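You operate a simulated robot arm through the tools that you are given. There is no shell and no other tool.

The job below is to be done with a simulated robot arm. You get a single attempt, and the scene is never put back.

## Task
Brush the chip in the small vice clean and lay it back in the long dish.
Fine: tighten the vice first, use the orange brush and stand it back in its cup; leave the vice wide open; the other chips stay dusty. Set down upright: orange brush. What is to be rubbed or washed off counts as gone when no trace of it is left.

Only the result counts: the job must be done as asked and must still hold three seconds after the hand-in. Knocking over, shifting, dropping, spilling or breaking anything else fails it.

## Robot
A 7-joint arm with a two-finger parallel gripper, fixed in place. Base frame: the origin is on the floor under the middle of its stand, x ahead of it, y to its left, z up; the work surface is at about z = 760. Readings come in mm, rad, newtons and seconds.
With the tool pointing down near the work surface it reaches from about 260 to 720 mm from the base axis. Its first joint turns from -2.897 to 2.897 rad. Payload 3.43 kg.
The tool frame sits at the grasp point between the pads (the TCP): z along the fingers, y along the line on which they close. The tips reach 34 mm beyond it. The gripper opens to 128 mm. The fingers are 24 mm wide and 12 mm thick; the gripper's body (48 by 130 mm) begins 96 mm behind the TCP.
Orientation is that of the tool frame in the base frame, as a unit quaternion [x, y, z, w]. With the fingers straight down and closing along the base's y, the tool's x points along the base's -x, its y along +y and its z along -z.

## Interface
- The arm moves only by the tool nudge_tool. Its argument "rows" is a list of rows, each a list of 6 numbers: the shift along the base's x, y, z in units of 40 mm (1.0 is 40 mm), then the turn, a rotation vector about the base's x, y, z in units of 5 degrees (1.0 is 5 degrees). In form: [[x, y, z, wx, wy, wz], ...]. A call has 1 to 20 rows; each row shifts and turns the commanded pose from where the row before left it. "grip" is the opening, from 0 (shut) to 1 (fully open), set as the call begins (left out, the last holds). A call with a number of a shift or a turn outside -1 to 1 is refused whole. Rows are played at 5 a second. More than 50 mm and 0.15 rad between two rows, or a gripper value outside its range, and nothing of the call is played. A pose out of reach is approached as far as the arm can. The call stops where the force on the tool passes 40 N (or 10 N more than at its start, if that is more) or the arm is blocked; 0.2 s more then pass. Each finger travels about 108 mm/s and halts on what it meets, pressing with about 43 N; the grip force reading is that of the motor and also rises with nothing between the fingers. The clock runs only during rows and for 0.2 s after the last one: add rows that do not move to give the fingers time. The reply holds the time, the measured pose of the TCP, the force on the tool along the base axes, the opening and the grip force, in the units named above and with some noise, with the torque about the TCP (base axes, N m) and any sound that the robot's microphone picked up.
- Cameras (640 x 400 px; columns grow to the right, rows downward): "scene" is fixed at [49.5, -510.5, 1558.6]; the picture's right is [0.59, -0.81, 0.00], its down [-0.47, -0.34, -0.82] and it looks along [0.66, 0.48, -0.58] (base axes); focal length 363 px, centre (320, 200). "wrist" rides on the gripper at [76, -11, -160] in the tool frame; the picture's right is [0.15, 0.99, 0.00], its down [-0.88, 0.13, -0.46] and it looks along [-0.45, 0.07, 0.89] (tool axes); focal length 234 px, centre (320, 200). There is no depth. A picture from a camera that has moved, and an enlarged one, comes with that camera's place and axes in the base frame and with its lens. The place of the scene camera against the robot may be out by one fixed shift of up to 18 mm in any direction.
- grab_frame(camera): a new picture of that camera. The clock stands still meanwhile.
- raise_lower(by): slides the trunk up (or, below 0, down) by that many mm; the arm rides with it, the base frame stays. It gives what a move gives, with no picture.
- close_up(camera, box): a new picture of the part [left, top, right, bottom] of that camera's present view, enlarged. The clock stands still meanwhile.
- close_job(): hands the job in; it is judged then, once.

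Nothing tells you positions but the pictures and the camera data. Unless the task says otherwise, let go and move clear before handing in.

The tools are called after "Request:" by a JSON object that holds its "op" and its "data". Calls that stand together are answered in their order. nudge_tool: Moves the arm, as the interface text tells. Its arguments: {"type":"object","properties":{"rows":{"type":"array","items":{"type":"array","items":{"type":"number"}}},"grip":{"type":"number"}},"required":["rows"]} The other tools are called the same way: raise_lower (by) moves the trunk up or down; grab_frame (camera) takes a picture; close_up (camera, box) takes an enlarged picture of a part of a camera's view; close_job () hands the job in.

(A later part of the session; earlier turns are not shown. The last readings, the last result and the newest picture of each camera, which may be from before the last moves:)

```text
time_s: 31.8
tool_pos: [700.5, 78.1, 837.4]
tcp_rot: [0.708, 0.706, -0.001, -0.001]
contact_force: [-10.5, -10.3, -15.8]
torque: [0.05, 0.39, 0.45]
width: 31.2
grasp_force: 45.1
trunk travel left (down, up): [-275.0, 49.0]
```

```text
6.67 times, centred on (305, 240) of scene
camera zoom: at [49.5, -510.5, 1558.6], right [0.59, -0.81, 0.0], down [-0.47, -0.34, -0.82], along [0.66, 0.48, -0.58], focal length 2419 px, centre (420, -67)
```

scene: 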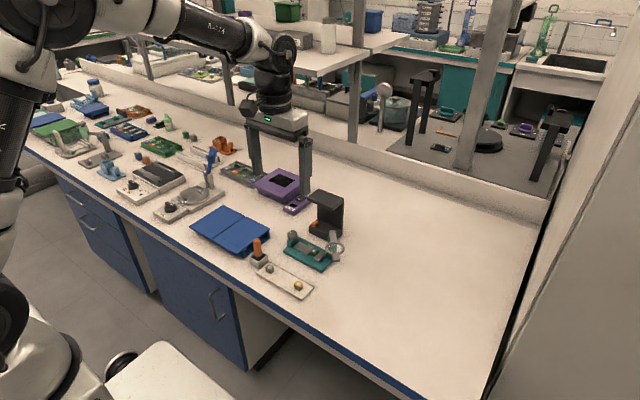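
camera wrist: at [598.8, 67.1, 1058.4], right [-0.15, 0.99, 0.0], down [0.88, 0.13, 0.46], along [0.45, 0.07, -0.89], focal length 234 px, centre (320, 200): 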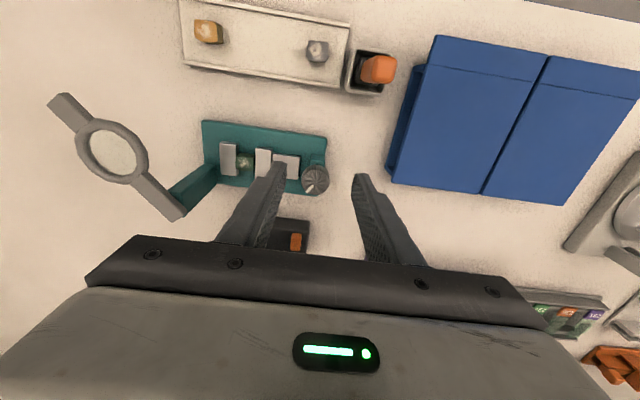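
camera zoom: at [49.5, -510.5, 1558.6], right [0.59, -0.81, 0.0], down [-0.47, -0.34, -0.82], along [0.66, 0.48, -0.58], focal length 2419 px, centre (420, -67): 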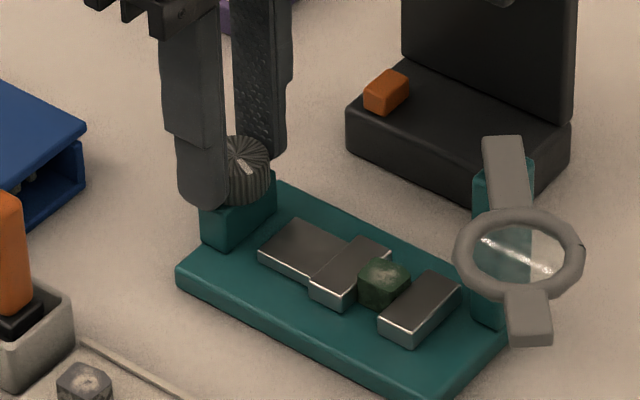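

Torque is now 0.45 N·m, and the chip is squeezed between both jaws. I'll open the fingers and check whether the knob stays put.

Request:
{"op": "nudge_tool", "data": {"rows": [[0, 0, 0, 0, 0, 0], [0, 0, 0, 0, 0, 0]], "grip": 0.45}}

Request:
{"op": "close_up", "data": {"camera": "wrist", "box": [200, 110, 440, 260]}}

Request:
{"op": "close_up", "data": {"camera": "scene", "box": [270, 210, 340, 270]}}

```text
time_s: 32.4
tool_pos: [700.9, 79.9, 839.7]
tcp_rot: [0.707, 0.707, 0.001, 0.0]
contact_force: [0.7, 0.3, -0.1]
torque: [0.01, 0.04, -0.02]
width: 57.6
grasp_force: 0.1
trunk travel left (down, up): [-275.0, 49.0]
```

```text
2.67 times, centred on (320, 185) of wrist
camera zoom: at [689.6, 154.9, 1000.3], right [0.99, 0.14, 0.0], down [0.13, -0.88, 0.45], along [0.07, -0.45, -0.89], focal length 624 px, centre (320, 240)
```

zoom: 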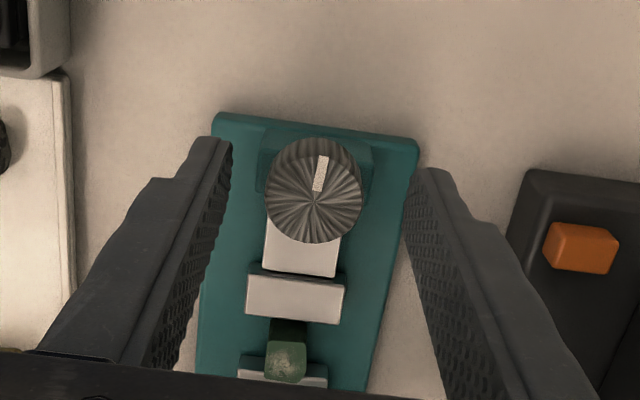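

```text
6.67 times, centred on (305, 240) of scene
camera zoom: at [49.5, -510.5, 1558.6], right [0.59, -0.81, 0.0], down [-0.47, -0.34, -0.82], along [0.66, 0.48, -0.58], focal length 2419 px, centre (420, -67)
```

zoom: 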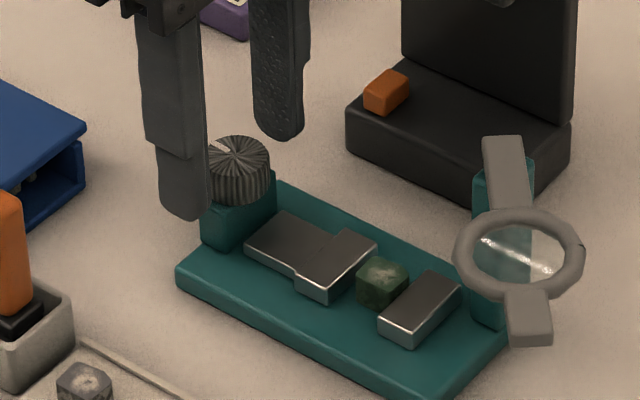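

The knob sprang back to its open stop. It had stayed put earlier with no load on it, so I overwound it against an elastic clamp. I'll retighten more gently until it is just snug, beginning by winding the open gripper back around the knob.

Request:
{"op": "nudge_tool", "data": {"rows": [[0, -0.06, 0, 0, 0, 1], [0, 0, 0, 0, 0, 1], [0, 0, 0, 0, 0, 1], [0, 0, 0, 0, 0, 1], [0, 0, 0, 0, 0, 1], [0, 0, 0, 0, 0, 1], [0, 0, 0, 0, 0, 1], [0, 0, 0, 0, 0, 1], [0, 0, 0, 0, 0, 1], [0, 0, 0, 0, 0, 1], [0, 0, 0, 0, 0, 1], [0, 0, 0, 0, 0, 1], [0, 0, 0, 0, 0, 1], [0, 0, 0, 0, 0, 1], [0, 0, 0, 0, 0, 1], [0, 0, 0, 0, 0, 1], [0, 0, 0, 0, 0, 1], [0, 0, 0, 0, 0, 1], [0, 0, 0, 0, 0, 1], [0, 0, 0, 0, 0, 1]], "grip": 0.45}}

Request:
{"op": "close_up", "data": {"camera": "wrist", "box": [200, 110, 440, 260]}}

```text
time_s: 36.6
tool_pos: [700.2, 75.8, 838.0]
tcp_rot: [-0.087, 0.996, 0.0, 0.0]
contact_force: [0.1, 0.0, -0.7]
torque: [0.0, 0.02, -0.03]
width: 57.5
grasp_force: 0.1
trunk travel left (down, up): [-275.0, 49.0]
```

```text
2.67 times, centred on (320, 185) of wrist
camera zoom: at [627.7, 52.1, 999.3], right [-0.32, 0.95, 0.0], down [0.84, 0.28, 0.46], along [0.43, 0.14, -0.89], focal length 624 px, centre (320, 240)
```

zoom: 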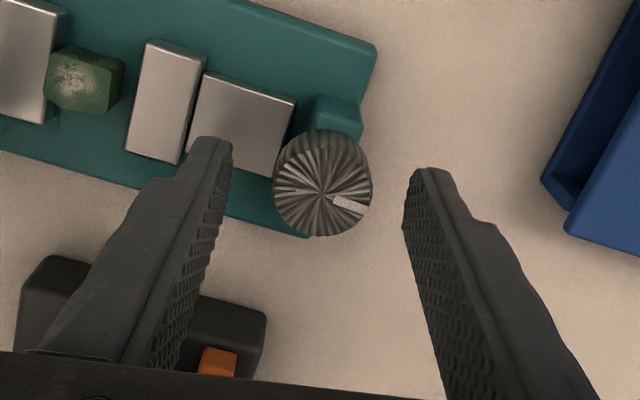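

The knob is back at its start mark with the gripper yawed +10°. I'll close, turn 135° clockwise, then feel for first contact in small steps.

Request:
{"op": "nudge_tool", "data": {"rows": [[-0.03, 0.02, -0.05, 0, 0, 0], [0, 0, 0, 0, 0, 0]], "grip": 0.45}}

Request:
{"op": "nudge_tool", "data": {"rows": [[0, 0, 0, 0, 0, 0], [0, 0, 0, 0, 0, 0], [0, 0, 0, 0, 0, -1], [0, 0, 0, 0, 0, -1], [0, 0, 0, 0, 0, -1], [0, 0, 0, 0, 0, -1], [0, 0, 0, 0, 0, -1], [0, 0, 0, 0, 0, -1], [0, 0, 0, 0, 0, -1], [0, 0, 0, 0, 0, -1], [0, 0, 0, 0, 0, -1], [0, 0, 0, 0, 0, -1], [0, 0, 0, 0, 0, -1], [0, 0, 0, 0, 0, -1], [0, 0, 0, 0, 0, -1], [0, 0, 0, 0, 0, -1], [0, 0, 0, 0, 0, 0]], "grip": 0}}

Request:
{"op": "nudge_tool", "data": {"rows": [[0, 0, 0, 0, 0, -1], [0, 0, 0, 0, 0, -1], [0, 0, 0, 0, 0, -1], [0, 0, 0, 0, 0, -1], [0, 0, 0, 0, 0, -1], [0, 0, 0, 0, 0, -1], [0, 0, 0, 0, 0, -1], [0, 0, 0, 0, 0, -1], [0, 0, 0, 0, 0, -1], [0, 0, 0, 0, 0, -1], [0, 0, 0, 0, 0, -1], [0, 0, 0, 0, 0, -1], [0, 0, 0, 0, 0, 0]], "grip": 0}}

Request:
{"op": "close_up", "data": {"camera": "wrist", "box": [200, 110, 440, 260]}}

Request:
{"op": "close_up", "data": {"camera": "scene", "box": [270, 210, 340, 270]}}

```text
time_s: 37.2
tool_pos: [699.4, 76.8, 837.0]
tcp_rot: [-0.086, 0.996, 0.0, 0.0]
contact_force: [0.3, 0.0, 0.1]
torque: [0.01, 0.02, 0.0]
width: 57.6
grasp_force: 0.0
trunk travel left (down, up): [-275.0, 49.0]
```

```text
time_s: 40.8
tool_pos: [700.4, 77.3, 836.8]
tcp_rot: [0.501, 0.866, 0.0, -0.001]
contact_force: [5.3, 0.2, -1.8]
torque: [-0.27, -0.29, 0.0]
width: 31.4
grasp_force: 44.8
trunk travel left (down, up): [-275.0, 49.0]
```

```text
time_s: 43.6
tool_pos: [699.5, 77.2, 836.3]
tcp_rot: [0.867, 0.499, 0.001, 0.001]
contact_force: [12.8, 0.4, 2.8]
torque: [-0.33, -0.31, 0.0]
width: 31.3
grasp_force: 45.0
trunk travel left (down, up): [-275.0, 49.0]
```

```text
2.67 times, centred on (320, 185) of wrist
camera zoom: at [727.8, 148.1, 997.3], right [0.93, -0.37, 0.0], down [-0.33, -0.83, 0.46], along [-0.17, -0.42, -0.89], focal length 624 px, centre (320, 240)
```

zoom: 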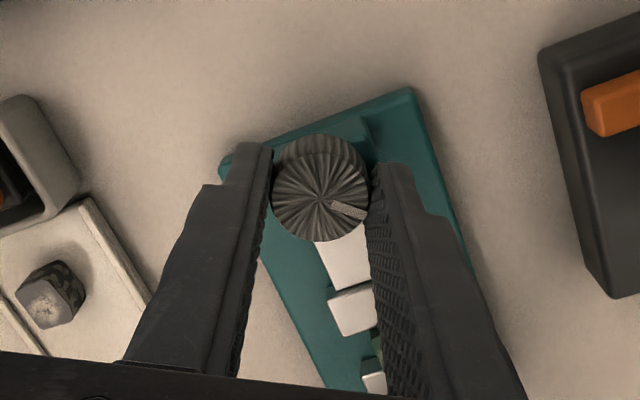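

```text
6.67 times, centred on (305, 240) of scene
camera zoom: at [49.5, -510.5, 1558.6], right [0.59, -0.81, 0.0], down [-0.47, -0.34, -0.82], along [0.66, 0.48, -0.58], focal length 2419 px, centre (420, -67)
```

zoom: 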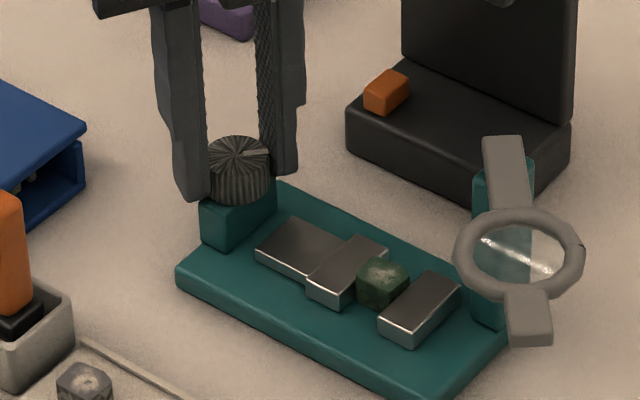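

At 130° there is still no torque. I'll go on in 5° steps to find first contact.

Request:
{"op": "nudge_tool", "data": {"rows": [[0, 0, 0, 0, 0, -1], [0, 0, 0, 0, 0, -1], [0, 0, 0, 0, 0, 0]], "grip": 0}}

Request:
{"op": "nudge_tool", "data": {"rows": [[0, 0, 0, 0, 0, -1], [0, 0, 0, 0, 0, 0]], "grip": 0}}

Request:
{"op": "nudge_tool", "data": {"rows": [[0, 0, 0, 0, 0, -1], [0, 0, 0, 0, 0, 0]], "grip": 0}}

Request:
{"op": "close_up", "data": {"camera": "wrist", "box": [200, 110, 440, 260]}}

Request:
{"op": "close_up", "data": {"camera": "scene", "box": [290, 225, 340, 265]}}

```text
time_s: 44.4
tool_pos: [699.4, 76.6, 837.3]
tcp_rot: [0.907, 0.421, 0.001, 0.0]
contact_force: [15.7, -1.4, 2.7]
torque: [-0.04, -0.38, 0.03]
width: 31.4
grasp_force: 44.8
trunk travel left (down, up): [-275.0, 49.0]
```

```text
time_s: 45.0
tool_pos: [701.1, 77.0, 836.5]
tcp_rot: [0.925, 0.381, 0.0, 0.0]
contact_force: [16.4, -1.0, 3.6]
torque: [-0.19, -0.43, 0.05]
width: 31.7
grasp_force: 45.0
trunk travel left (down, up): [-275.0, 49.0]
```

```text
time_s: 45.6
tool_pos: [700.5, 77.4, 837.2]
tcp_rot: [0.94, 0.341, 0.001, 0.0]
contact_force: [16.9, -3.5, 6.6]
torque: [-0.23, -0.19, 0.11]
width: 31.6
grasp_force: 45.0
trunk travel left (down, up): [-275.0, 49.0]
```

```text
2.67 times, centred on (320, 185) of wrist
camera zoom: at [750.5, 134.0, 997.4], right [0.75, -0.67, 0.0], down [-0.59, -0.66, 0.45], along [-0.3, -0.34, -0.89], focal length 624 px, centre (320, 240)
```

zoom: 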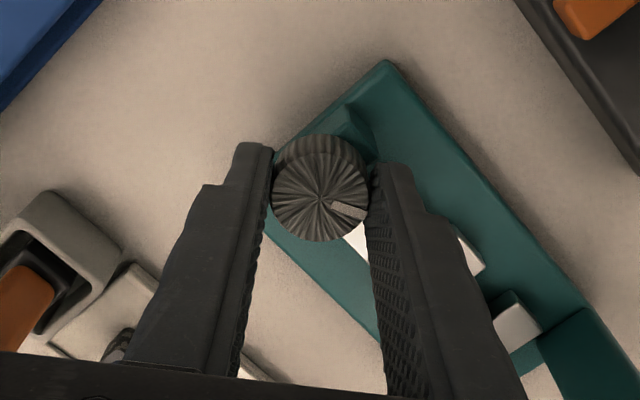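

```text
10.00 times, centred on (315, 245) of scene
camera zoom: at [49.5, -510.5, 1558.6], right [0.59, -0.81, 0.0], down [-0.47, -0.34, -0.82], along [0.66, 0.48, -0.58], focal length 3629 px, centre (370, -250)
```

zoom: 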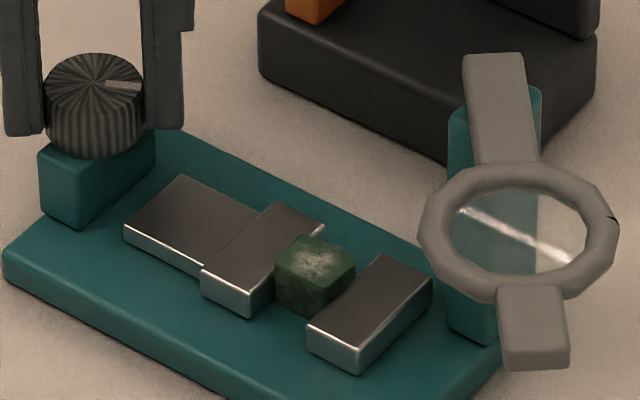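

Contact began around 140° and torque is now 0.11 N·m. I'll back off slightly and release gently to see whether it stays snug.

Request:
{"op": "nudge_tool", "data": {"rows": [[-0.03, 0, 0, 0, 0, 0.5], [0, 0, 0, 0, 0, 0.5], [0, 0, 0, 0, 0, 0]], "grip": 0}}

Request:
{"op": "nudge_tool", "data": {"rows": [[0, 0, 0, 0, 0, 0], [0, 0, 0, 0, 0, 0]], "grip": 0.45}}

Request:
{"op": "close_up", "data": {"camera": "wrist", "box": [200, 110, 440, 260]}}

Request:
{"op": "close_up", "data": {"camera": "scene", "box": [290, 225, 340, 265]}}

```text
time_s: 46.4
tool_pos: [699.3, 76.7, 836.0]
tcp_rot: [0.924, 0.381, 0.002, 0.0]
contact_force: [21.6, -1.5, 6.3]
torque: [-0.56, -0.21, 0.06]
width: 31.4
grasp_force: 44.9
trunk travel left (down, up): [-275.0, 49.0]
```

```text
time_s: 47.0
tool_pos: [698.8, 77.1, 836.0]
tcp_rot: [0.924, 0.382, -0.001, 0.0]
contact_force: [-0.9, -0.2, -0.1]
torque: [-0.01, 0.03, -0.01]
width: 57.4
grasp_force: 0.1
trunk travel left (down, up): [-275.0, 49.0]
```

```text
2.67 times, centred on (320, 185) of wrist
camera zoom: at [743.1, 138.4, 995.9], right [0.8, -0.6, 0.0], down [-0.53, -0.71, 0.46], along [-0.27, -0.36, -0.89], focal length 624 px, centre (320, 240)
```

zoom: 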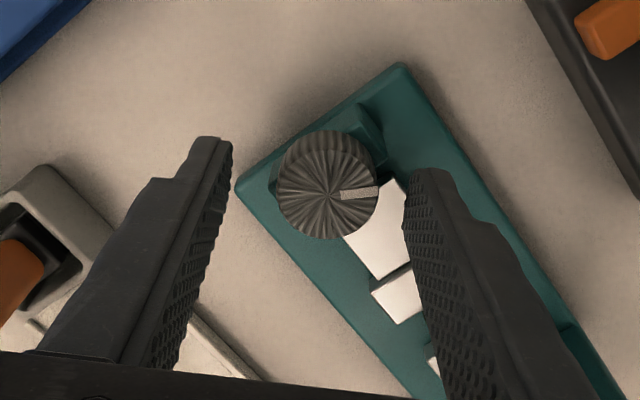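

```text
10.00 times, centred on (315, 245) of scene
camera zoom: at [49.5, -510.5, 1558.6], right [0.59, -0.81, 0.0], down [-0.47, -0.34, -0.82], along [0.66, 0.48, -0.58], focal length 3629 px, centre (370, -250)
```

zoom: 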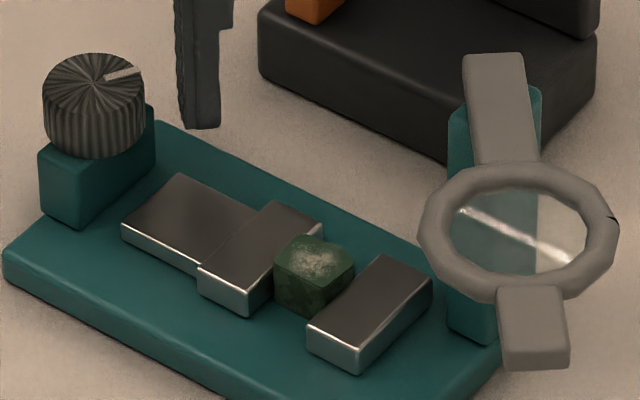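

The knob settled back about 30° and the jaw lost contact slightly, so the elastic rebound is small but real. I'll regrip here, turn to just past contact, and ease the torque to about zero before releasing.

Request:
{"op": "nudge_tool", "data": {"rows": [[0.02, 0, 0, 0, 0, 0], [0, 0, 0, 0, 0, 0], [0, 0, 0, 0, 0, 0]], "grip": 0}}

Request:
{"op": "nudge_tool", "data": {"rows": [[0, 0, 0, 0, 0, -1], [0, 0, 0, 0, 0, -1], [0, 0, 0, 0, 0, -1], [0, 0, 0, 0, 0, -1], [0, 0, 0, 0, 0, 0]], "grip": 0}}

Request:
{"op": "nudge_tool", "data": {"rows": [[0, 0, 0, 0, 0, -1], [0, 0, 0, 0, 0, 0]], "grip": 0}}

Request:
{"op": "close_up", "data": {"camera": "wrist", "box": [200, 110, 440, 260]}}

Request:
{"op": "close_up", "data": {"camera": "scene", "box": [290, 225, 340, 265]}}

```text
time_s: 47.8
tool_pos: [698.2, 75.1, 836.8]
tcp_rot: [0.924, 0.381, 0.0, 0.0]
contact_force: [2.1, -6.0, 0.3]
torque: [-0.33, 0.02, 0.0]
width: 31.5
grasp_force: 45.1
trunk travel left (down, up): [-275.0, 49.0]
```

```text
time_s: 49.0
tool_pos: [698.5, 75.8, 835.8]
tcp_rot: [0.977, 0.215, 0.0, 0.0]
contact_force: [2.2, -9.3, 1.2]
torque: [-0.53, 0.4, 0.01]
width: 31.4
grasp_force: 44.9
trunk travel left (down, up): [-275.0, 49.0]
```

```text
time_s: 49.6
tool_pos: [700.4, 76.4, 837.4]
tcp_rot: [0.985, 0.172, 0.0, 0.001]
contact_force: [-0.6, -10.4, 0.8]
torque: [-0.27, -0.2, 0.02]
width: 31.2
grasp_force: 44.6
trunk travel left (down, up): [-275.0, 49.0]
```

```text
2.67 times, centred on (320, 185) of wrist
camera zoom: at [765.9, 112.6, 997.1], right [0.47, -0.88, 0.0], down [-0.78, -0.42, 0.46], along [-0.4, -0.22, -0.89], focal length 624 px, centre (320, 240)
```

zoom: 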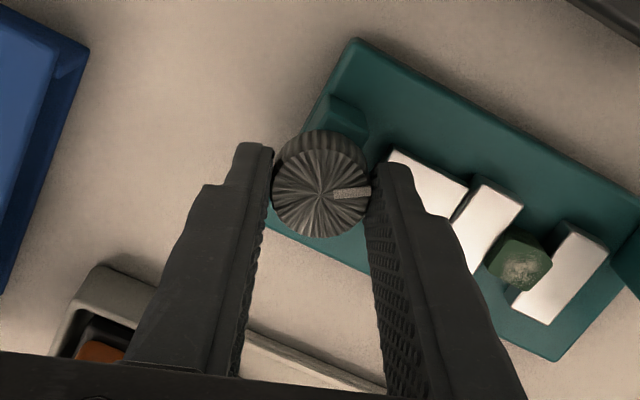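

```text
10.00 times, centred on (315, 245) of scene
camera zoom: at [49.5, -510.5, 1558.6], right [0.59, -0.81, 0.0], down [-0.47, -0.34, -0.82], along [0.66, 0.48, -0.58], focal length 3629 px, centre (370, -250)
```

zoom: 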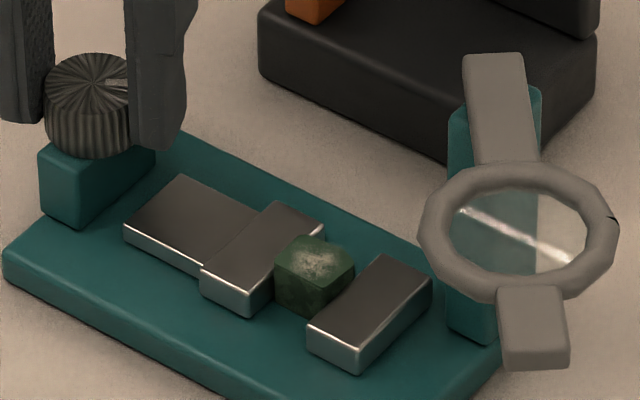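

Torque is only about 0.02 N·m with the jaw against the chip. I'll release here and check.

Request:
{"op": "nudge_tool", "data": {"rows": [[0, 0, 0, 0, 0, 0], [0, 0, 0, 0, 0, 0], [0, 0, 0, 0, 0, 0]], "grip": 0.45}}

Request:
{"op": "close_up", "data": {"camera": "wrist", "box": [200, 110, 440, 260]}}

Request:
{"op": "close_up", "data": {"camera": "scene", "box": [290, 225, 340, 265]}}

```text
time_s: 50.4
tool_pos: [698.9, 77.0, 837.5]
tcp_rot: [0.985, 0.173, 0.0, 0.0]
contact_force: [-0.3, 0.6, 0.2]
torque: [0.0, 0.0, 0.02]
width: 57.5
grasp_force: 0.1
trunk travel left (down, up): [-275.0, 49.0]
```

```text
2.67 times, centred on (320, 185) of wrist
camera zoom: at [766.0, 113.5, 997.2], right [0.47, -0.88, 0.0], down [-0.78, -0.42, 0.46], along [-0.4, -0.22, -0.89], focal length 624 px, centre (320, 240)
```

zoom: 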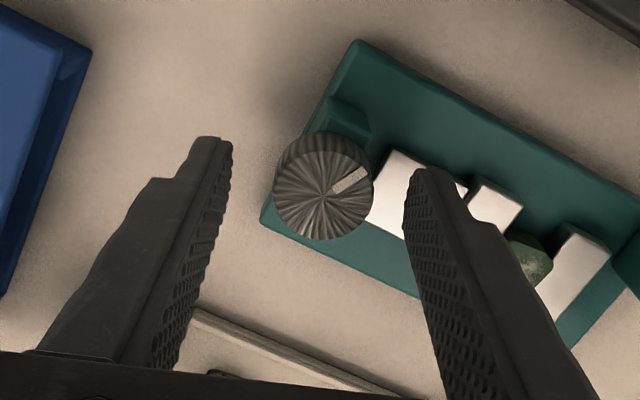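

```text
10.00 times, centred on (315, 245) of scene
camera zoom: at [49.5, -510.5, 1558.6], right [0.59, -0.81, 0.0], down [-0.47, -0.34, -0.82], along [0.66, 0.48, -0.58], focal length 3629 px, centre (370, -250)
```

zoom: 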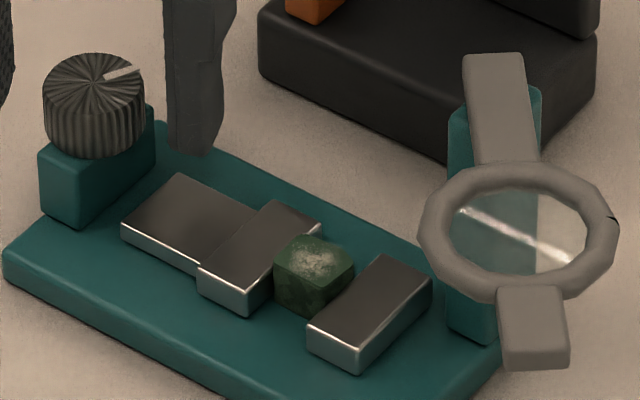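

The knob eased back about 25° again even from almost no torque. To find out why, I'll grip and release here without turning and see whether it moves with no load on it.

Request:
{"op": "nudge_tool", "data": {"rows": [[0, 0, 0, 0, 0, 0], [0, 0, 0, 0, 0, 0], [0, 0, 0, 0, 0, 0]], "grip": 0}}

Request:
{"op": "close_up", "data": {"camera": "wrist", "box": [260, 130, 380, 205]}}

Request:
{"op": "nudge_tool", "data": {"rows": [[0, 0, 0, 0, 0, 0], [0, 0, 0, 0, 0, 0], [0, 0, 0, 0, 0, 0]], "grip": 0.45}}

Request:
{"op": "close_up", "data": {"camera": "wrist", "box": [260, 130, 380, 205]}}

```text
time_s: 51.2
tool_pos: [699.5, 76.0, 837.3]
tcp_rot: [0.985, 0.172, 0.0, 0.0]
contact_force: [1.5, -4.0, 0.5]
torque: [-0.05, -0.32, 0.0]
width: 31.4
grasp_force: 44.9
trunk travel left (down, up): [-275.0, 49.0]
```

```text
5.33 times, centred on (320, 168) of wrist
camera zoom: at [766.2, 112.8, 997.2], right [0.47, -0.88, 0.0], down [-0.78, -0.42, 0.46], along [-0.4, -0.22, -0.89], focal length 1249 px, centre (320, 373)
```

zoom: 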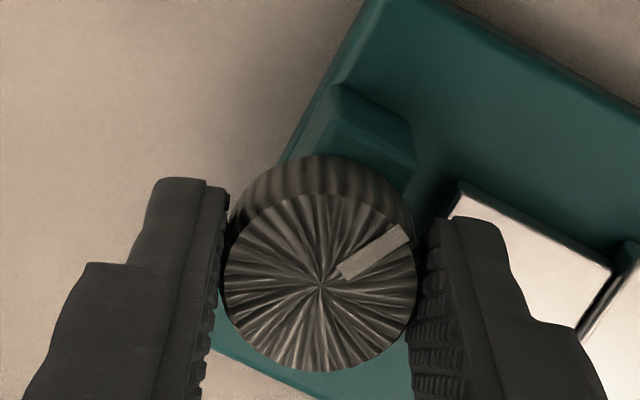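

```text
time_s: 52.0
tool_pos: [699.9, 76.7, 836.9]
tcp_rot: [0.985, 0.172, -0.001, 0.0]
contact_force: [0.4, -0.2, -0.1]
torque: [0.0, 0.02, -0.01]
width: 57.6
grasp_force: 0.1
trunk travel left (down, up): [-275.0, 49.0]
```

```text
5.33 times, centred on (320, 168) of wrist
camera zoom: at [766.0, 113.4, 997.2], right [0.47, -0.88, 0.0], down [-0.78, -0.42, 0.46], along [-0.4, -0.22, -0.89], focal length 1249 px, centre (320, 373)
```

zoom: 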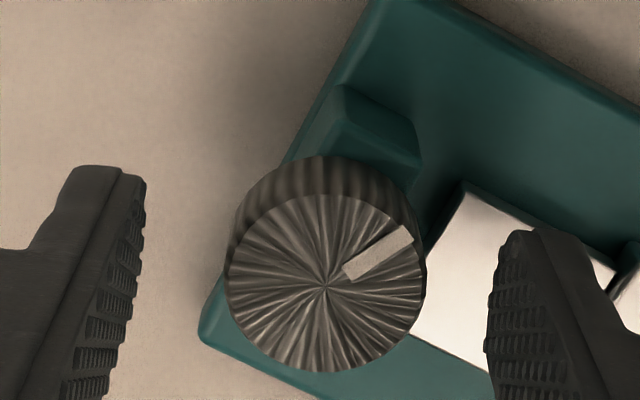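

With no load it stays put. So I'll inch forward 10° and release to find the furthest angle at which it still holds.

Request:
{"op": "nudge_tool", "data": {"rows": [[0, 0, 0, 0, 0, 0], [0, 0, 0, 0, 0, 0], [0, 0, 0, 0, 0, -1], [0, 0, 0, 0, 0, -1], [0, 0, 0, 0, 0, 0], [0, 0, 0, 0, 0, 0]], "grip": 0}}

Request:
{"op": "close_up", "data": {"camera": "wrist", "box": [260, 130, 380, 205]}}

Request:
{"op": "nudge_tool", "data": {"rows": [[0, 0, 0, 0, 0, 0], [0, 0, 0, 0, 0, 0], [0, 0, 0, 0, 0, 0]], "grip": 0.45}}

Request:
{"op": "close_up", "data": {"camera": "wrist", "box": [260, 130, 380, 205]}}

Request:
{"op": "close_up", "data": {"camera": "scene", "box": [290, 225, 340, 265]}}

```text
time_s: 53.4
tool_pos: [699.5, 75.0, 836.9]
tcp_rot: [0.996, 0.087, 0.0, 0.001]
contact_force: [1.1, -5.6, -0.5]
torque: [-0.15, -0.43, 0.03]
width: 31.3
grasp_force: 45.1
trunk travel left (down, up): [-275.0, 49.0]
```

```text
5.33 times, centred on (320, 168) of wrist
camera zoom: at [771.5, 100.6, 997.1], right [0.31, -0.95, 0.0], down [-0.85, -0.28, 0.46], along [-0.43, -0.14, -0.89], focal length 1249 px, centre (320, 373)
```

zoom: 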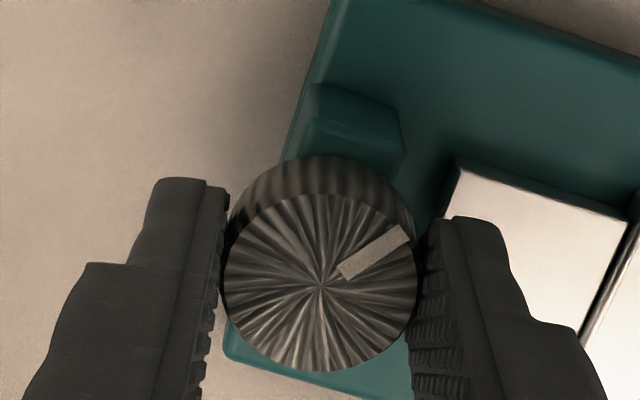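

```text
time_s: 54.2
tool_pos: [699.7, 78.0, 837.2]
tcp_rot: [0.996, 0.086, -0.001, 0.0]
contact_force: [0.0, -0.8, 0.2]
torque: [0.04, 0.02, -0.01]
width: 57.6
grasp_force: 0.1
trunk travel left (down, up): [-275.0, 49.0]
```

```text
5.33 times, centred on (320, 168) of wrist
camera zoom: at [771.4, 101.4, 997.3], right [0.31, -0.95, 0.0], down [-0.85, -0.28, 0.46], along [-0.43, -0.14, -0.89], focal length 1249 px, centre (320, 373)
```

zoom: 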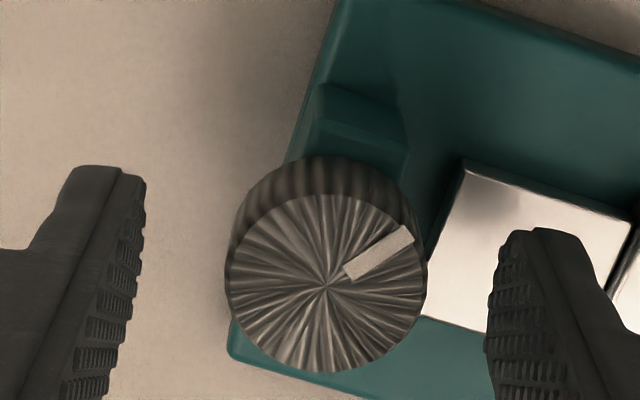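

```text
10.00 times, centred on (315, 245) of scene
camera zoom: at [49.5, -510.5, 1558.6], right [0.59, -0.81, 0.0], down [-0.47, -0.34, -0.82], along [0.66, 0.48, -0.58], focal length 3629 px, centre (370, -250)
```

zoom: 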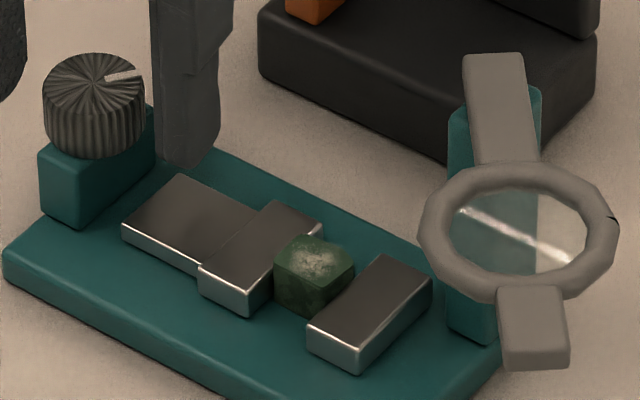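

It held there. I'll go 5° more and release again.

Request:
{"op": "nudge_tool", "data": {"rows": [[0, 0, 0, 0, 0, 0], [0, 0, 0, 0, 0, 0], [0, 0, 0, 0, 0, -0.5], [0, 0, 0, 0, 0, -0.5], [0, 0, 0, 0, 0, 0], [0, 0, 0, 0, 0, 0]], "grip": 0}}

Request:
{"op": "close_up", "data": {"camera": "wrist", "box": [260, 130, 380, 205]}}

Request:
{"op": "nudge_tool", "data": {"rows": [[0, 0, 0, 0, 0, 0], [0, 0, 0, 0, 0, 0], [0, 0, 0, 0, 0, 0]], "grip": 0.45}}

Request:
{"op": "close_up", "data": {"camera": "wrist", "box": [260, 130, 380, 205]}}

Request:
{"op": "close_up", "data": {"camera": "scene", "box": [290, 225, 340, 265]}}

```text
time_s: 55.6
tool_pos: [699.4, 76.8, 836.7]
tcp_rot: [0.999, 0.043, 0.0, 0.001]
contact_force: [3.9, -3.6, 1.0]
torque: [-0.2, 0.52, 0.0]
width: 31.1
grasp_force: 45.0
trunk travel left (down, up): [-275.0, 49.0]
```

```text
5.33 times, centred on (320, 168) of wrist
camera zoom: at [773.2, 94.3, 997.3], right [0.23, -0.97, 0.0], down [-0.87, -0.2, 0.45], along [-0.44, -0.1, -0.89], focal length 1249 px, centre (320, 373)
```

zoom: 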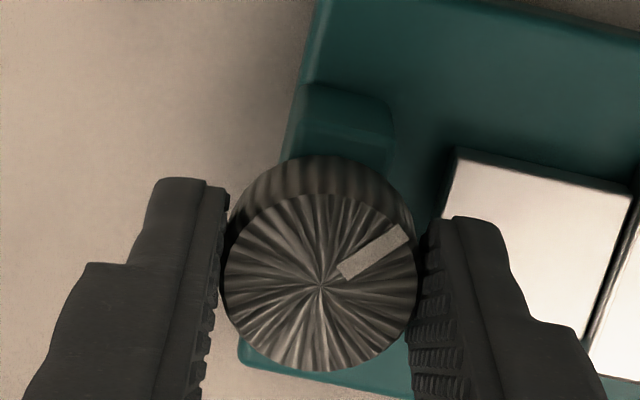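

```text
time_s: 56.4
tool_pos: [698.6, 77.3, 837.2]
tcp_rot: [0.999, 0.043, 0.0, -0.001]
contact_force: [0.8, 0.4, -0.1]
torque: [0.01, 0.04, 0.0]
width: 57.7
grasp_force: 0.0
trunk travel left (down, up): [-275.0, 49.0]
```

```text
5.33 times, centred on (320, 168) of wrist
camera zoom: at [772.9, 94.9, 997.2], right [0.23, -0.97, 0.0], down [-0.87, -0.21, 0.46], along [-0.44, -0.1, -0.89], focal length 1249 px, centre (320, 373)
```

zoom: 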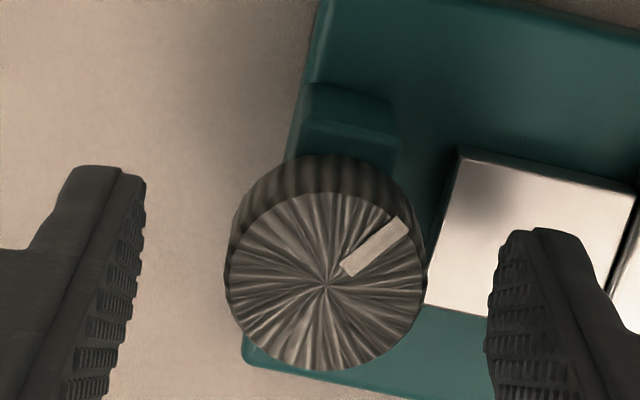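

```text
10.00 times, centred on (315, 245) of scene
camera zoom: at [49.5, -510.5, 1558.6], right [0.59, -0.81, 0.0], down [-0.47, -0.34, -0.82], along [0.66, 0.48, -0.58], focal length 3629 px, centre (370, -250)
```

zoom: 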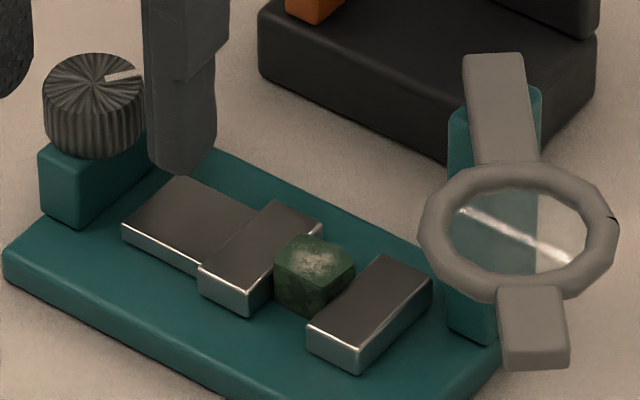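

It slipped back only a few degrees this time, so the jaw is resting at the limit of what friction holds, at or very near the chip. I'll rise, unwind the wrist, and look at the gap from straight above the chip.

Request:
{"op": "nudge_tool", "data": {"rows": [[0, 0, 0.8, 0, 0, 0], [0, 0, 0.8, 0, 0, 0], [-0.08, -0.1, 0, 0, 0, 1], [-0.08, -0.1, 0, 0, 0, 1], [-0.08, -0.1, 0, 0, 0, 1], [-0.08, -0.1, 0, 0, 0, 1], [-0.08, -0.1, 0, 0, 0, 1], [-0.08, -0.1, 0, 0, 0, 1], [-0.08, -0.1, 0, 0, 0, 1], [-0.08, -0.1, 0, 0, 0, 1], [-0.08, -0.1, 0, 0, 0, 1], [-0.08, -0.1, 0, 0, 0, 1], [-0.08, -0.1, 0, 0, 0, 1], [-0.08, -0.1, 0, 0, 0, 1], [-0.08, -0.1, 0, 0, 0, 1], [-0.08, -0.1, 0, 0, 0, 1], [-0.08, -0.1, 0, 0, 0, 1], [-0.08, -0.1, 0, 0, 0, 1], [-0.08, -0.1, 0, 0, 0, 1], [-0.08, -0.1, 0, 0, 0, 1]], "grip": 0.45}}

Request:
{"op": "nudge_tool", "data": {"rows": [[-0.01, 0, 0, 0, 0, 1], [-0.01, 0, 0, 0, 0, 1], [-0.01, 0, 0, 0, 0, 1], [-0.01, 0, 0, 0, 0, 1], [-0.01, 0, 0, 0, 0, 1], [-0.01, 0, 0, 0, 0, 1], [-0.01, 0, 0, 0, 0, 1], [-0.01, 0, 0, 0, 0, 1], [-0.01, 0, 0, 0, 0, 1], [-0.01, 0, 0, 0, 0, 1], [-0.01, 0, 0, 0, 0, 1], [-0.01, 0, 0, 0, 0, 1], [-0.01, 0, 0, 0, 0, 1], [-0.01, 0, 0, 0, 0, 1], [-0.01, 0, 0, 0, 0, 1], [0, 0, 0, 0, 0, 1], [0, 0, 0, 0, 0, 1], [0, 0, 0, 0, 0, 0]], "grip": 0.9}}

Request:
{"op": "grab_frame", "data": {"camera": "wrist"}}

Request:
{"op": "close_up", "data": {"camera": "wrist", "box": [260, 150, 380, 225]}}

```text
time_s: 60.6
tool_pos: [640.9, 4.8, 900.1]
tcp_rot: [0.676, 0.736, 0.0, 0.0]
contact_force: [-0.1, 1.2, 0.2]
torque: [-0.01, 0.06, 0.0]
width: 57.7
grasp_force: 0.1
trunk travel left (down, up): [-275.0, 49.0]
```

```text
time_s: 64.4
tool_pos: [636.2, 5.5, 900.5]
tcp_rot: [0.001, 1.0, 0.001, -0.001]
contact_force: [0.6, 0.5, 0.0]
torque: [-0.02, -0.02, -0.01]
width: 115.1
grasp_force: 0.0
trunk travel left (down, up): [-275.0, 49.0]
```

```text
taken
camera wrist: at [559.2, -6.0, 1061.3], right [-0.15, 0.99, 0.0], down [0.88, 0.13, 0.46], along [0.45, 0.07, -0.89], focal length 234 px, centre (320, 200)
```

wrist: 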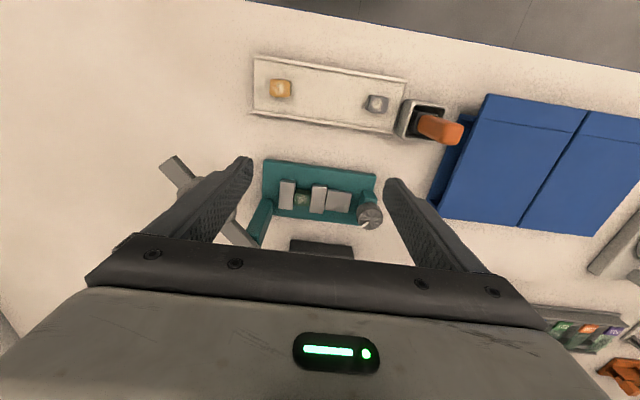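

```text
5.33 times, centred on (320, 188) of wrist
camera zoom: at [559.2, -6.0, 1061.3], right [-0.15, 0.99, 0.0], down [0.88, 0.13, 0.46], along [0.45, 0.07, -0.89], focal length 1249 px, centre (320, 267)
```

zoom: 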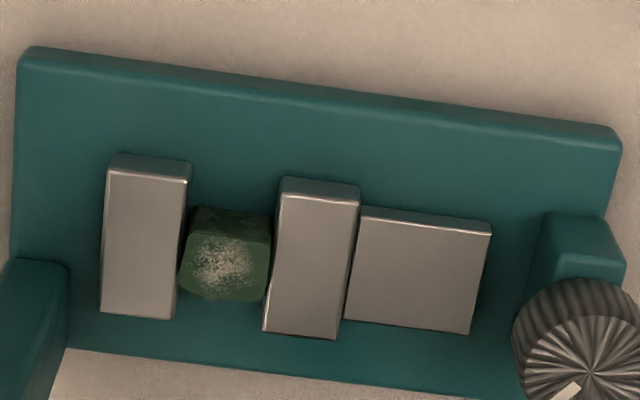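

I'll take a tighter zoom on the chip and both jaws.

Request:
{"op": "close_up", "data": {"camera": "wrist", "box": [285, 178, 335, 210]}}

Request:
{"op": "close_up", "data": {"camera": "scene", "box": [300, 235, 330, 260]}}

Request:
{"op": "close_up", "data": {"camera": "wrist", "box": [390, 85, 480, 155]}}

```text
12.50 times, centred on (310, 194) of wrist
camera zoom: at [559.2, -6.0, 1061.3], right [-0.15, 0.99, 0.0], down [0.88, 0.13, 0.46], along [0.45, 0.07, -0.89], focal length 2927 px, centre (445, 275)
```

zoom: 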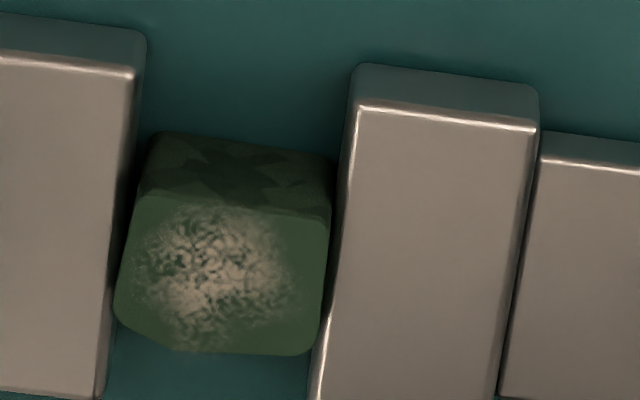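

```text
16.00 times, centred on (315, 248) of scene
camera zoom: at [49.5, -510.5, 1558.6], right [0.59, -0.81, 0.0], down [-0.47, -0.34, -0.82], along [0.66, 0.48, -0.58], focal length 5806 px, centre (400, -560)
```

zoom: 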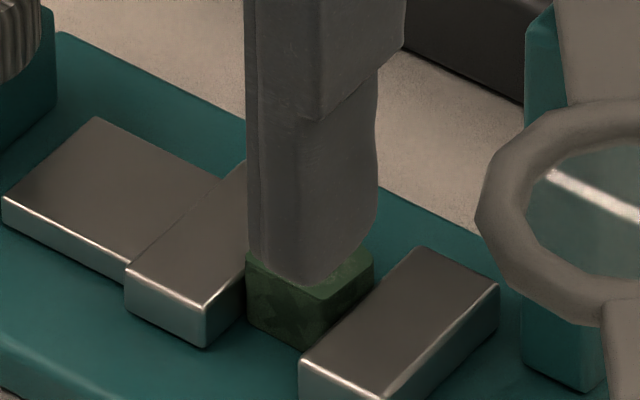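

```text
5.71 times, centred on (435, 120) of wrist
camera zoom: at [559.2, -6.0, 1061.3], right [-0.15, 0.99, 0.0], down [0.88, 0.13, 0.46], along [0.45, 0.07, -0.89], focal length 1338 px, centre (-337, 657)
```

zoom: 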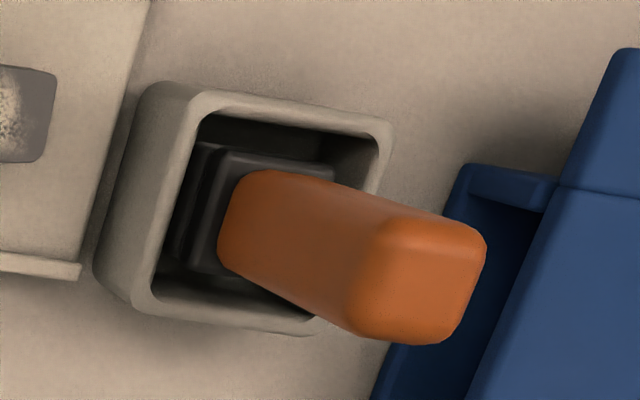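

The zoom is very clear. The angle data fit contact at about 120° and knob friction that holds to about 128°, and it now rests at about 124°, so there is only a light clamp. I'll regrip and add a few degrees within that limit.

Request:
{"op": "nudge_tool", "data": {"rows": [[0.53, 0.6, 0, 0, 0, 0], [0.53, 0.6, 0, 0, 0, 0], [0.54, 0.6, 0, 0, 0, 0], [0, 0, -0.8, 0, 0, 0], [0, 0, -0.79, 0, 0, 0], [0, 0, 0, 0, 0, 0]], "grip": 0.45}}

Request:
{"op": "close_up", "data": {"camera": "wrist", "box": [260, 130, 380, 205]}}

```text
time_s: 65.8
tool_pos: [699.8, 78.1, 836.3]
tcp_rot: [0.001, 1.0, 0.0, -0.001]
contact_force: [0.3, -0.7, -0.5]
torque: [0.01, -0.02, 0.01]
width: 57.6
grasp_force: 0.1
trunk travel left (down, up): [-275.0, 49.0]
```

```text
5.33 times, centred on (320, 168) of wrist
camera zoom: at [622.8, 66.5, 996.3], right [-0.14, 0.99, 0.0], down [0.88, 0.13, 0.46], along [0.45, 0.07, -0.89], focal length 1249 px, centre (320, 373)
```

zoom: 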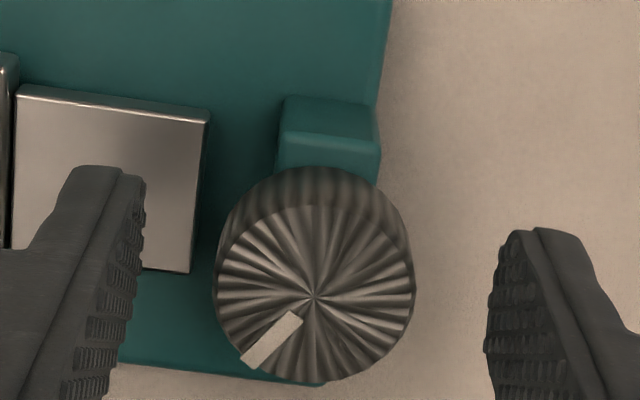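

Next I'll grip, turn 3° clockwise, hold, release and compare the mark.

Request:
{"op": "nudge_tool", "data": {"rows": [[0, -0.02, 0, 0, 0, 0], [0, 0, 0, 0, 0, 0], [0, 0, 0, 0, 0, 0], [0, 0, 0, 0, 0, -0.3], [0, 0, 0, 0, 0, -0.3], [0, 0, 0, 0, 0, 0], [0, 0, 0, 0, 0, 0]], "grip": 0}}

Request:
{"op": "close_up", "data": {"camera": "wrist", "box": [260, 130, 380, 205]}}

Request:
{"op": "nudge_tool", "data": {"rows": [[0, 0, 0, 0, 0, 0], [0, 0, 0, 0, 0, 0], [0, 0, 0, 0, 0, 0]], "grip": 0.4}}

Request:
{"op": "close_up", "data": {"camera": "wrist", "box": [260, 130, 380, 205]}}

```text
time_s: 67.4
tool_pos: [698.6, 77.3, 835.5]
tcp_rot: [0.027, 1.0, 0.0, 0.0]
contact_force: [-1.5, 3.5, -6.0]
torque: [0.05, -0.83, 0.02]
width: 31.7
grasp_force: 45.2
trunk travel left (down, up): [-275.0, 49.0]
```

```text
5.33 times, centred on (320, 168) of wrist
camera zoom: at [622.5, 69.7, 996.7], right [-0.09, 1.0, 0.0], down [0.89, 0.08, 0.45], along [0.45, 0.04, -0.89], focal length 1249 px, centre (320, 373)
```

zoom: 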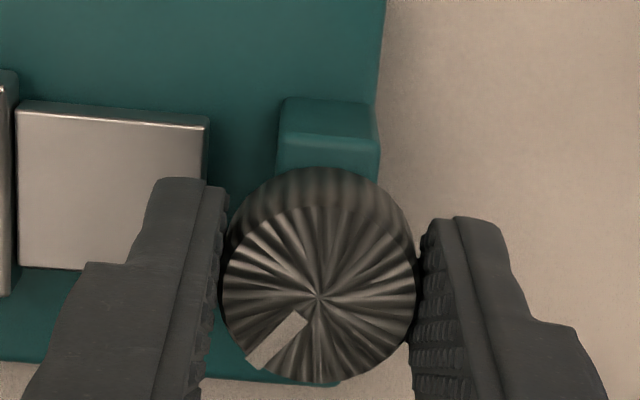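

```text
time_s: 68.2
tool_pos: [699.1, 75.1, 836.9]
tcp_rot: [0.027, 1.0, 0.001, 0.0]
contact_force: [-0.7, -0.2, 0.3]
torque: [-0.01, 0.03, 0.01]
width: 51.1
grasp_force: 0.0
trunk travel left (down, up): [-275.0, 49.0]
```

```text
5.33 times, centred on (320, 168) of wrist
camera zoom: at [622.4, 69.3, 997.3], right [-0.09, 1.0, 0.0], down [0.89, 0.08, 0.46], along [0.45, 0.04, -0.89], focal length 1249 px, centre (320, 373)
```

zoom: 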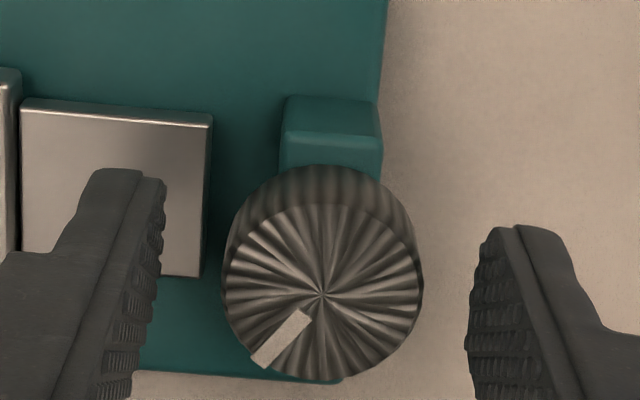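

It held (about 1° change at most). I'll add 2° more.

Request:
{"op": "nudge_tool", "data": {"rows": [[0, 0, 0, 0, 0, 0], [0, 0, 0, 0, 0, 0], [0, 0, 0, 0, 0, -0.25], [0, 0, 0, 0, 0, -0.25], [0, 0, 0, 0, 0, 0], [0, 0, 0, 0, 0, 0]], "grip": 0}}

Request:
{"op": "close_up", "data": {"camera": "wrist", "box": [260, 130, 380, 205]}}

Request:
{"op": "nudge_tool", "data": {"rows": [[0, 0, 0, 0, 0, 0], [0, 0, 0, 0, 0, 0], [0, 0, 0, 0, 0, 0]], "grip": 0.4}}

Request:
{"op": "close_up", "data": {"camera": "wrist", "box": [260, 130, 380, 205]}}

```text
time_s: 69.6
tool_pos: [698.8, 76.0, 837.1]
tcp_rot: [0.049, 0.999, 0.0, -0.001]
contact_force: [-3.1, 3.6, -3.4]
torque: [0.06, -0.72, -0.03]
width: 31.5
grasp_force: 44.8
trunk travel left (down, up): [-275.0, 49.0]
```

```text
5.33 times, centred on (320, 168) of wrist
camera zoom: at [622.3, 73.0, 997.3], right [-0.05, 1.0, 0.0], down [0.89, 0.04, 0.45], along [0.45, 0.02, -0.89], focal length 1249 px, centre (320, 373)
```

zoom: 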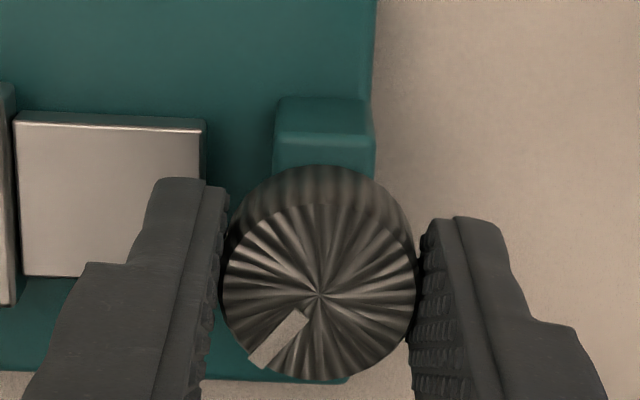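

```text
time_s: 70.4
tool_pos: [699.9, 76.3, 837.3]
tcp_rot: [0.049, 0.999, 0.0, 0.0]
contact_force: [-0.2, -0.4, 0.7]
torque: [-0.03, 0.01, 0.02]
width: 51.4
grasp_force: 0.1
trunk travel left (down, up): [-275.0, 49.0]
```

```text
5.33 times, centred on (320, 168) of wrist
camera zoom: at [622.5, 72.6, 997.6], right [-0.05, 1.0, 0.0], down [0.89, 0.04, 0.46], along [0.45, 0.02, -0.89], focal length 1249 px, centre (320, 373)
```

zoom: 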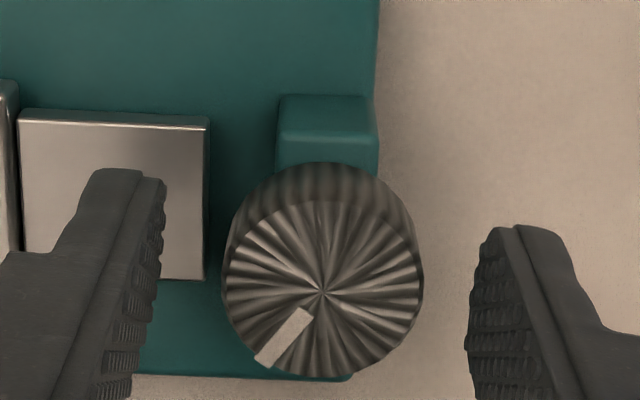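

Held again. I'll do one more small increment to find the limit of what stays.

Request:
{"op": "nudge_tool", "data": {"rows": [[0, 0, 0, 0, 0, 0], [0, 0, 0, 0, 0, 0], [0, 0, 0, 0, 0, -0.3], [0, 0, 0, 0, 0, -0.3], [0, 0, 0, 0, 0, 0], [0, 0, 0, 0, 0, 0]], "grip": 0}}

Request:
{"op": "close_up", "data": {"camera": "wrist", "box": [260, 130, 380, 205]}}

Request:
{"op": "nudge_tool", "data": {"rows": [[0, 0, 0, 0, 0, 0], [0, 0, 0, 0, 0, 0], [0, 0, 0, 0, 0, 0]], "grip": 0.4}}

Request:
{"op": "close_up", "data": {"camera": "wrist", "box": [260, 130, 380, 205]}}

Request:
{"op": "close_up", "data": {"camera": "scene", "box": [300, 235, 330, 260]}}

```text
time_s: 71.8
tool_pos: [698.8, 76.4, 837.1]
tcp_rot: [0.074, 0.997, 0.0, 0.0]
contact_force: [1.1, 2.9, -2.8]
torque: [0.12, -0.38, 0.03]
width: 30.9
grasp_force: 44.8
trunk travel left (down, up): [-275.0, 49.0]
```

```text
5.33 times, centred on (320, 168) of wrist
camera zoom: at [622.5, 77.1, 997.5], right [0.0, 1.0, 0.0], down [0.89, 0.0, 0.46], along [0.46, 0.0, -0.89], focal length 1249 px, centre (320, 373)
```

zoom: 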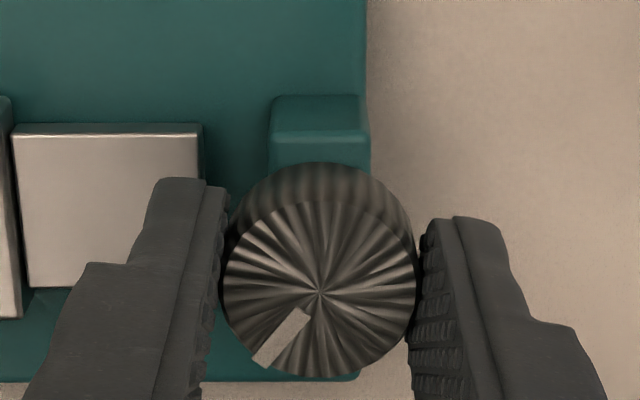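

```text
time_s: 72.6
tool_pos: [699.3, 75.9, 837.1]
tcp_rot: [0.075, 0.997, -0.001, -0.001]
contact_force: [-0.3, 0.4, -0.7]
torque: [0.01, -0.01, 0.02]
width: 51.3
grasp_force: 0.0
trunk travel left (down, up): [-275.0, 49.0]
```

```text
5.33 times, centred on (320, 168) of wrist
camera zoom: at [622.4, 76.7, 997.9], right [0.0, 1.0, 0.0], down [0.89, 0.0, 0.46], along [0.46, 0.0, -0.89], focal length 1249 px, centre (320, 373)
```

zoom: 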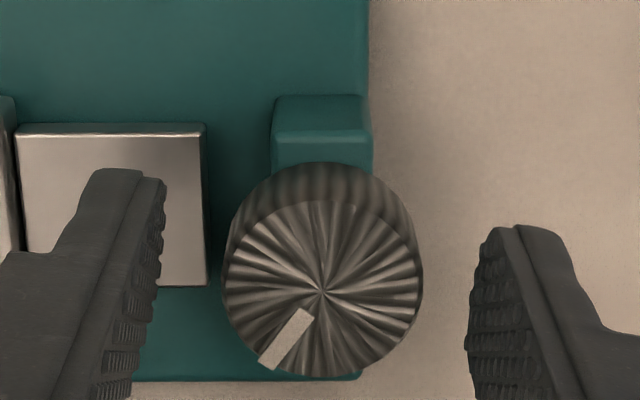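

```text
16.00 times, centred on (315, 248) of scene
camera zoom: at [49.5, -510.5, 1558.6], right [0.59, -0.81, 0.0], down [-0.47, -0.34, -0.82], along [0.66, 0.48, -0.58], focal length 5806 px, centre (400, -560)
```

zoom: 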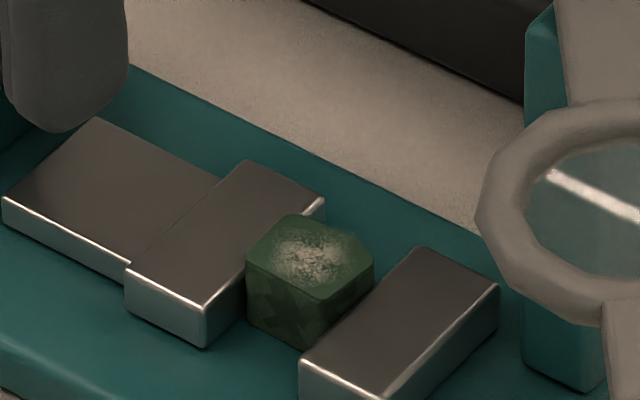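

Each added turn now settles back to the same place, so the knob is at the limit friction will hold, with the jaws against the chip. I'll rise and check from above before fetching the brush.

Request:
{"op": "nudge_tool", "data": {"rows": [[0, 0, 0.8, 0, 0, 0], [0, 0, 0.8, 0, 0, 0.5], [-0.53, -0.6, 0, 0, 0, 0.6], [-0.53, -0.6, 0, 0, 0, 0.6], [-0.54, -0.6, 0, 0, 0, 0], [0, 0, 0, 0, 0, 0]], "grip": 1}}

Request:
{"op": "close_up", "data": {"camera": "wrist", "box": [285, 178, 335, 210]}}

Request:
{"op": "close_up", "data": {"camera": "wrist", "box": [260, 150, 400, 237]}}

```text
time_s: 74.0
tool_pos: [634.0, 3.7, 901.9]
tcp_rot: [0.001, 1.0, 0.0, -0.001]
contact_force: [-0.1, -0.4, 0.5]
torque: [0.03, 0.02, 0.01]
width: 127.9
grasp_force: 0.1
trunk travel left (down, up): [-275.0, 49.0]
```

```text
12.50 times, centred on (310, 194) of wrist
camera zoom: at [557.7, -7.4, 1062.5], right [-0.14, 0.99, 0.0], down [0.88, 0.13, 0.46], along [0.45, 0.07, -0.89], focal length 2927 px, centre (445, 275)
```

zoom: 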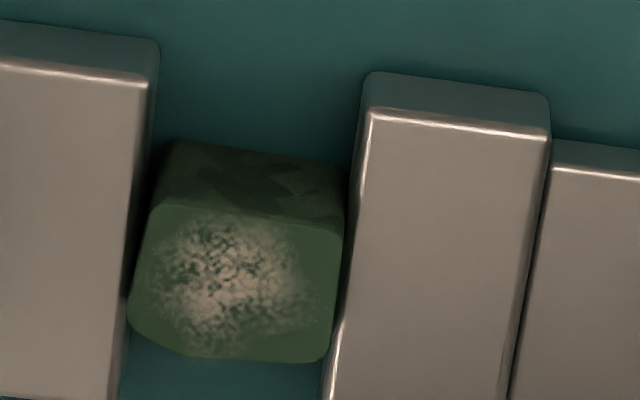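

```text
4.57 times, centred on (330, 194) of wrist
camera zoom: at [557.7, -7.4, 1062.5], right [-0.14, 0.99, 0.0], down [0.88, 0.13, 0.46], along [0.45, 0.07, -0.89], focal length 1070 px, centre (274, 230)
```

zoom: 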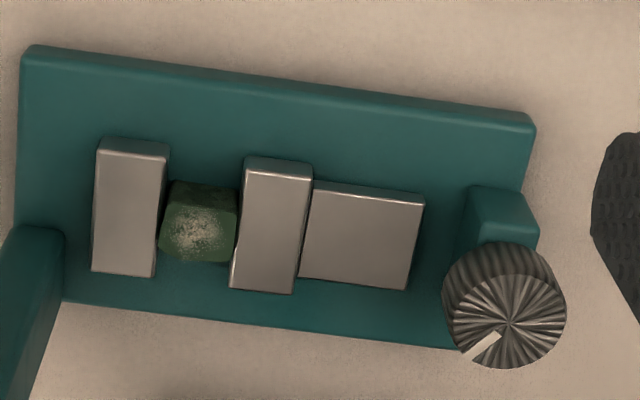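

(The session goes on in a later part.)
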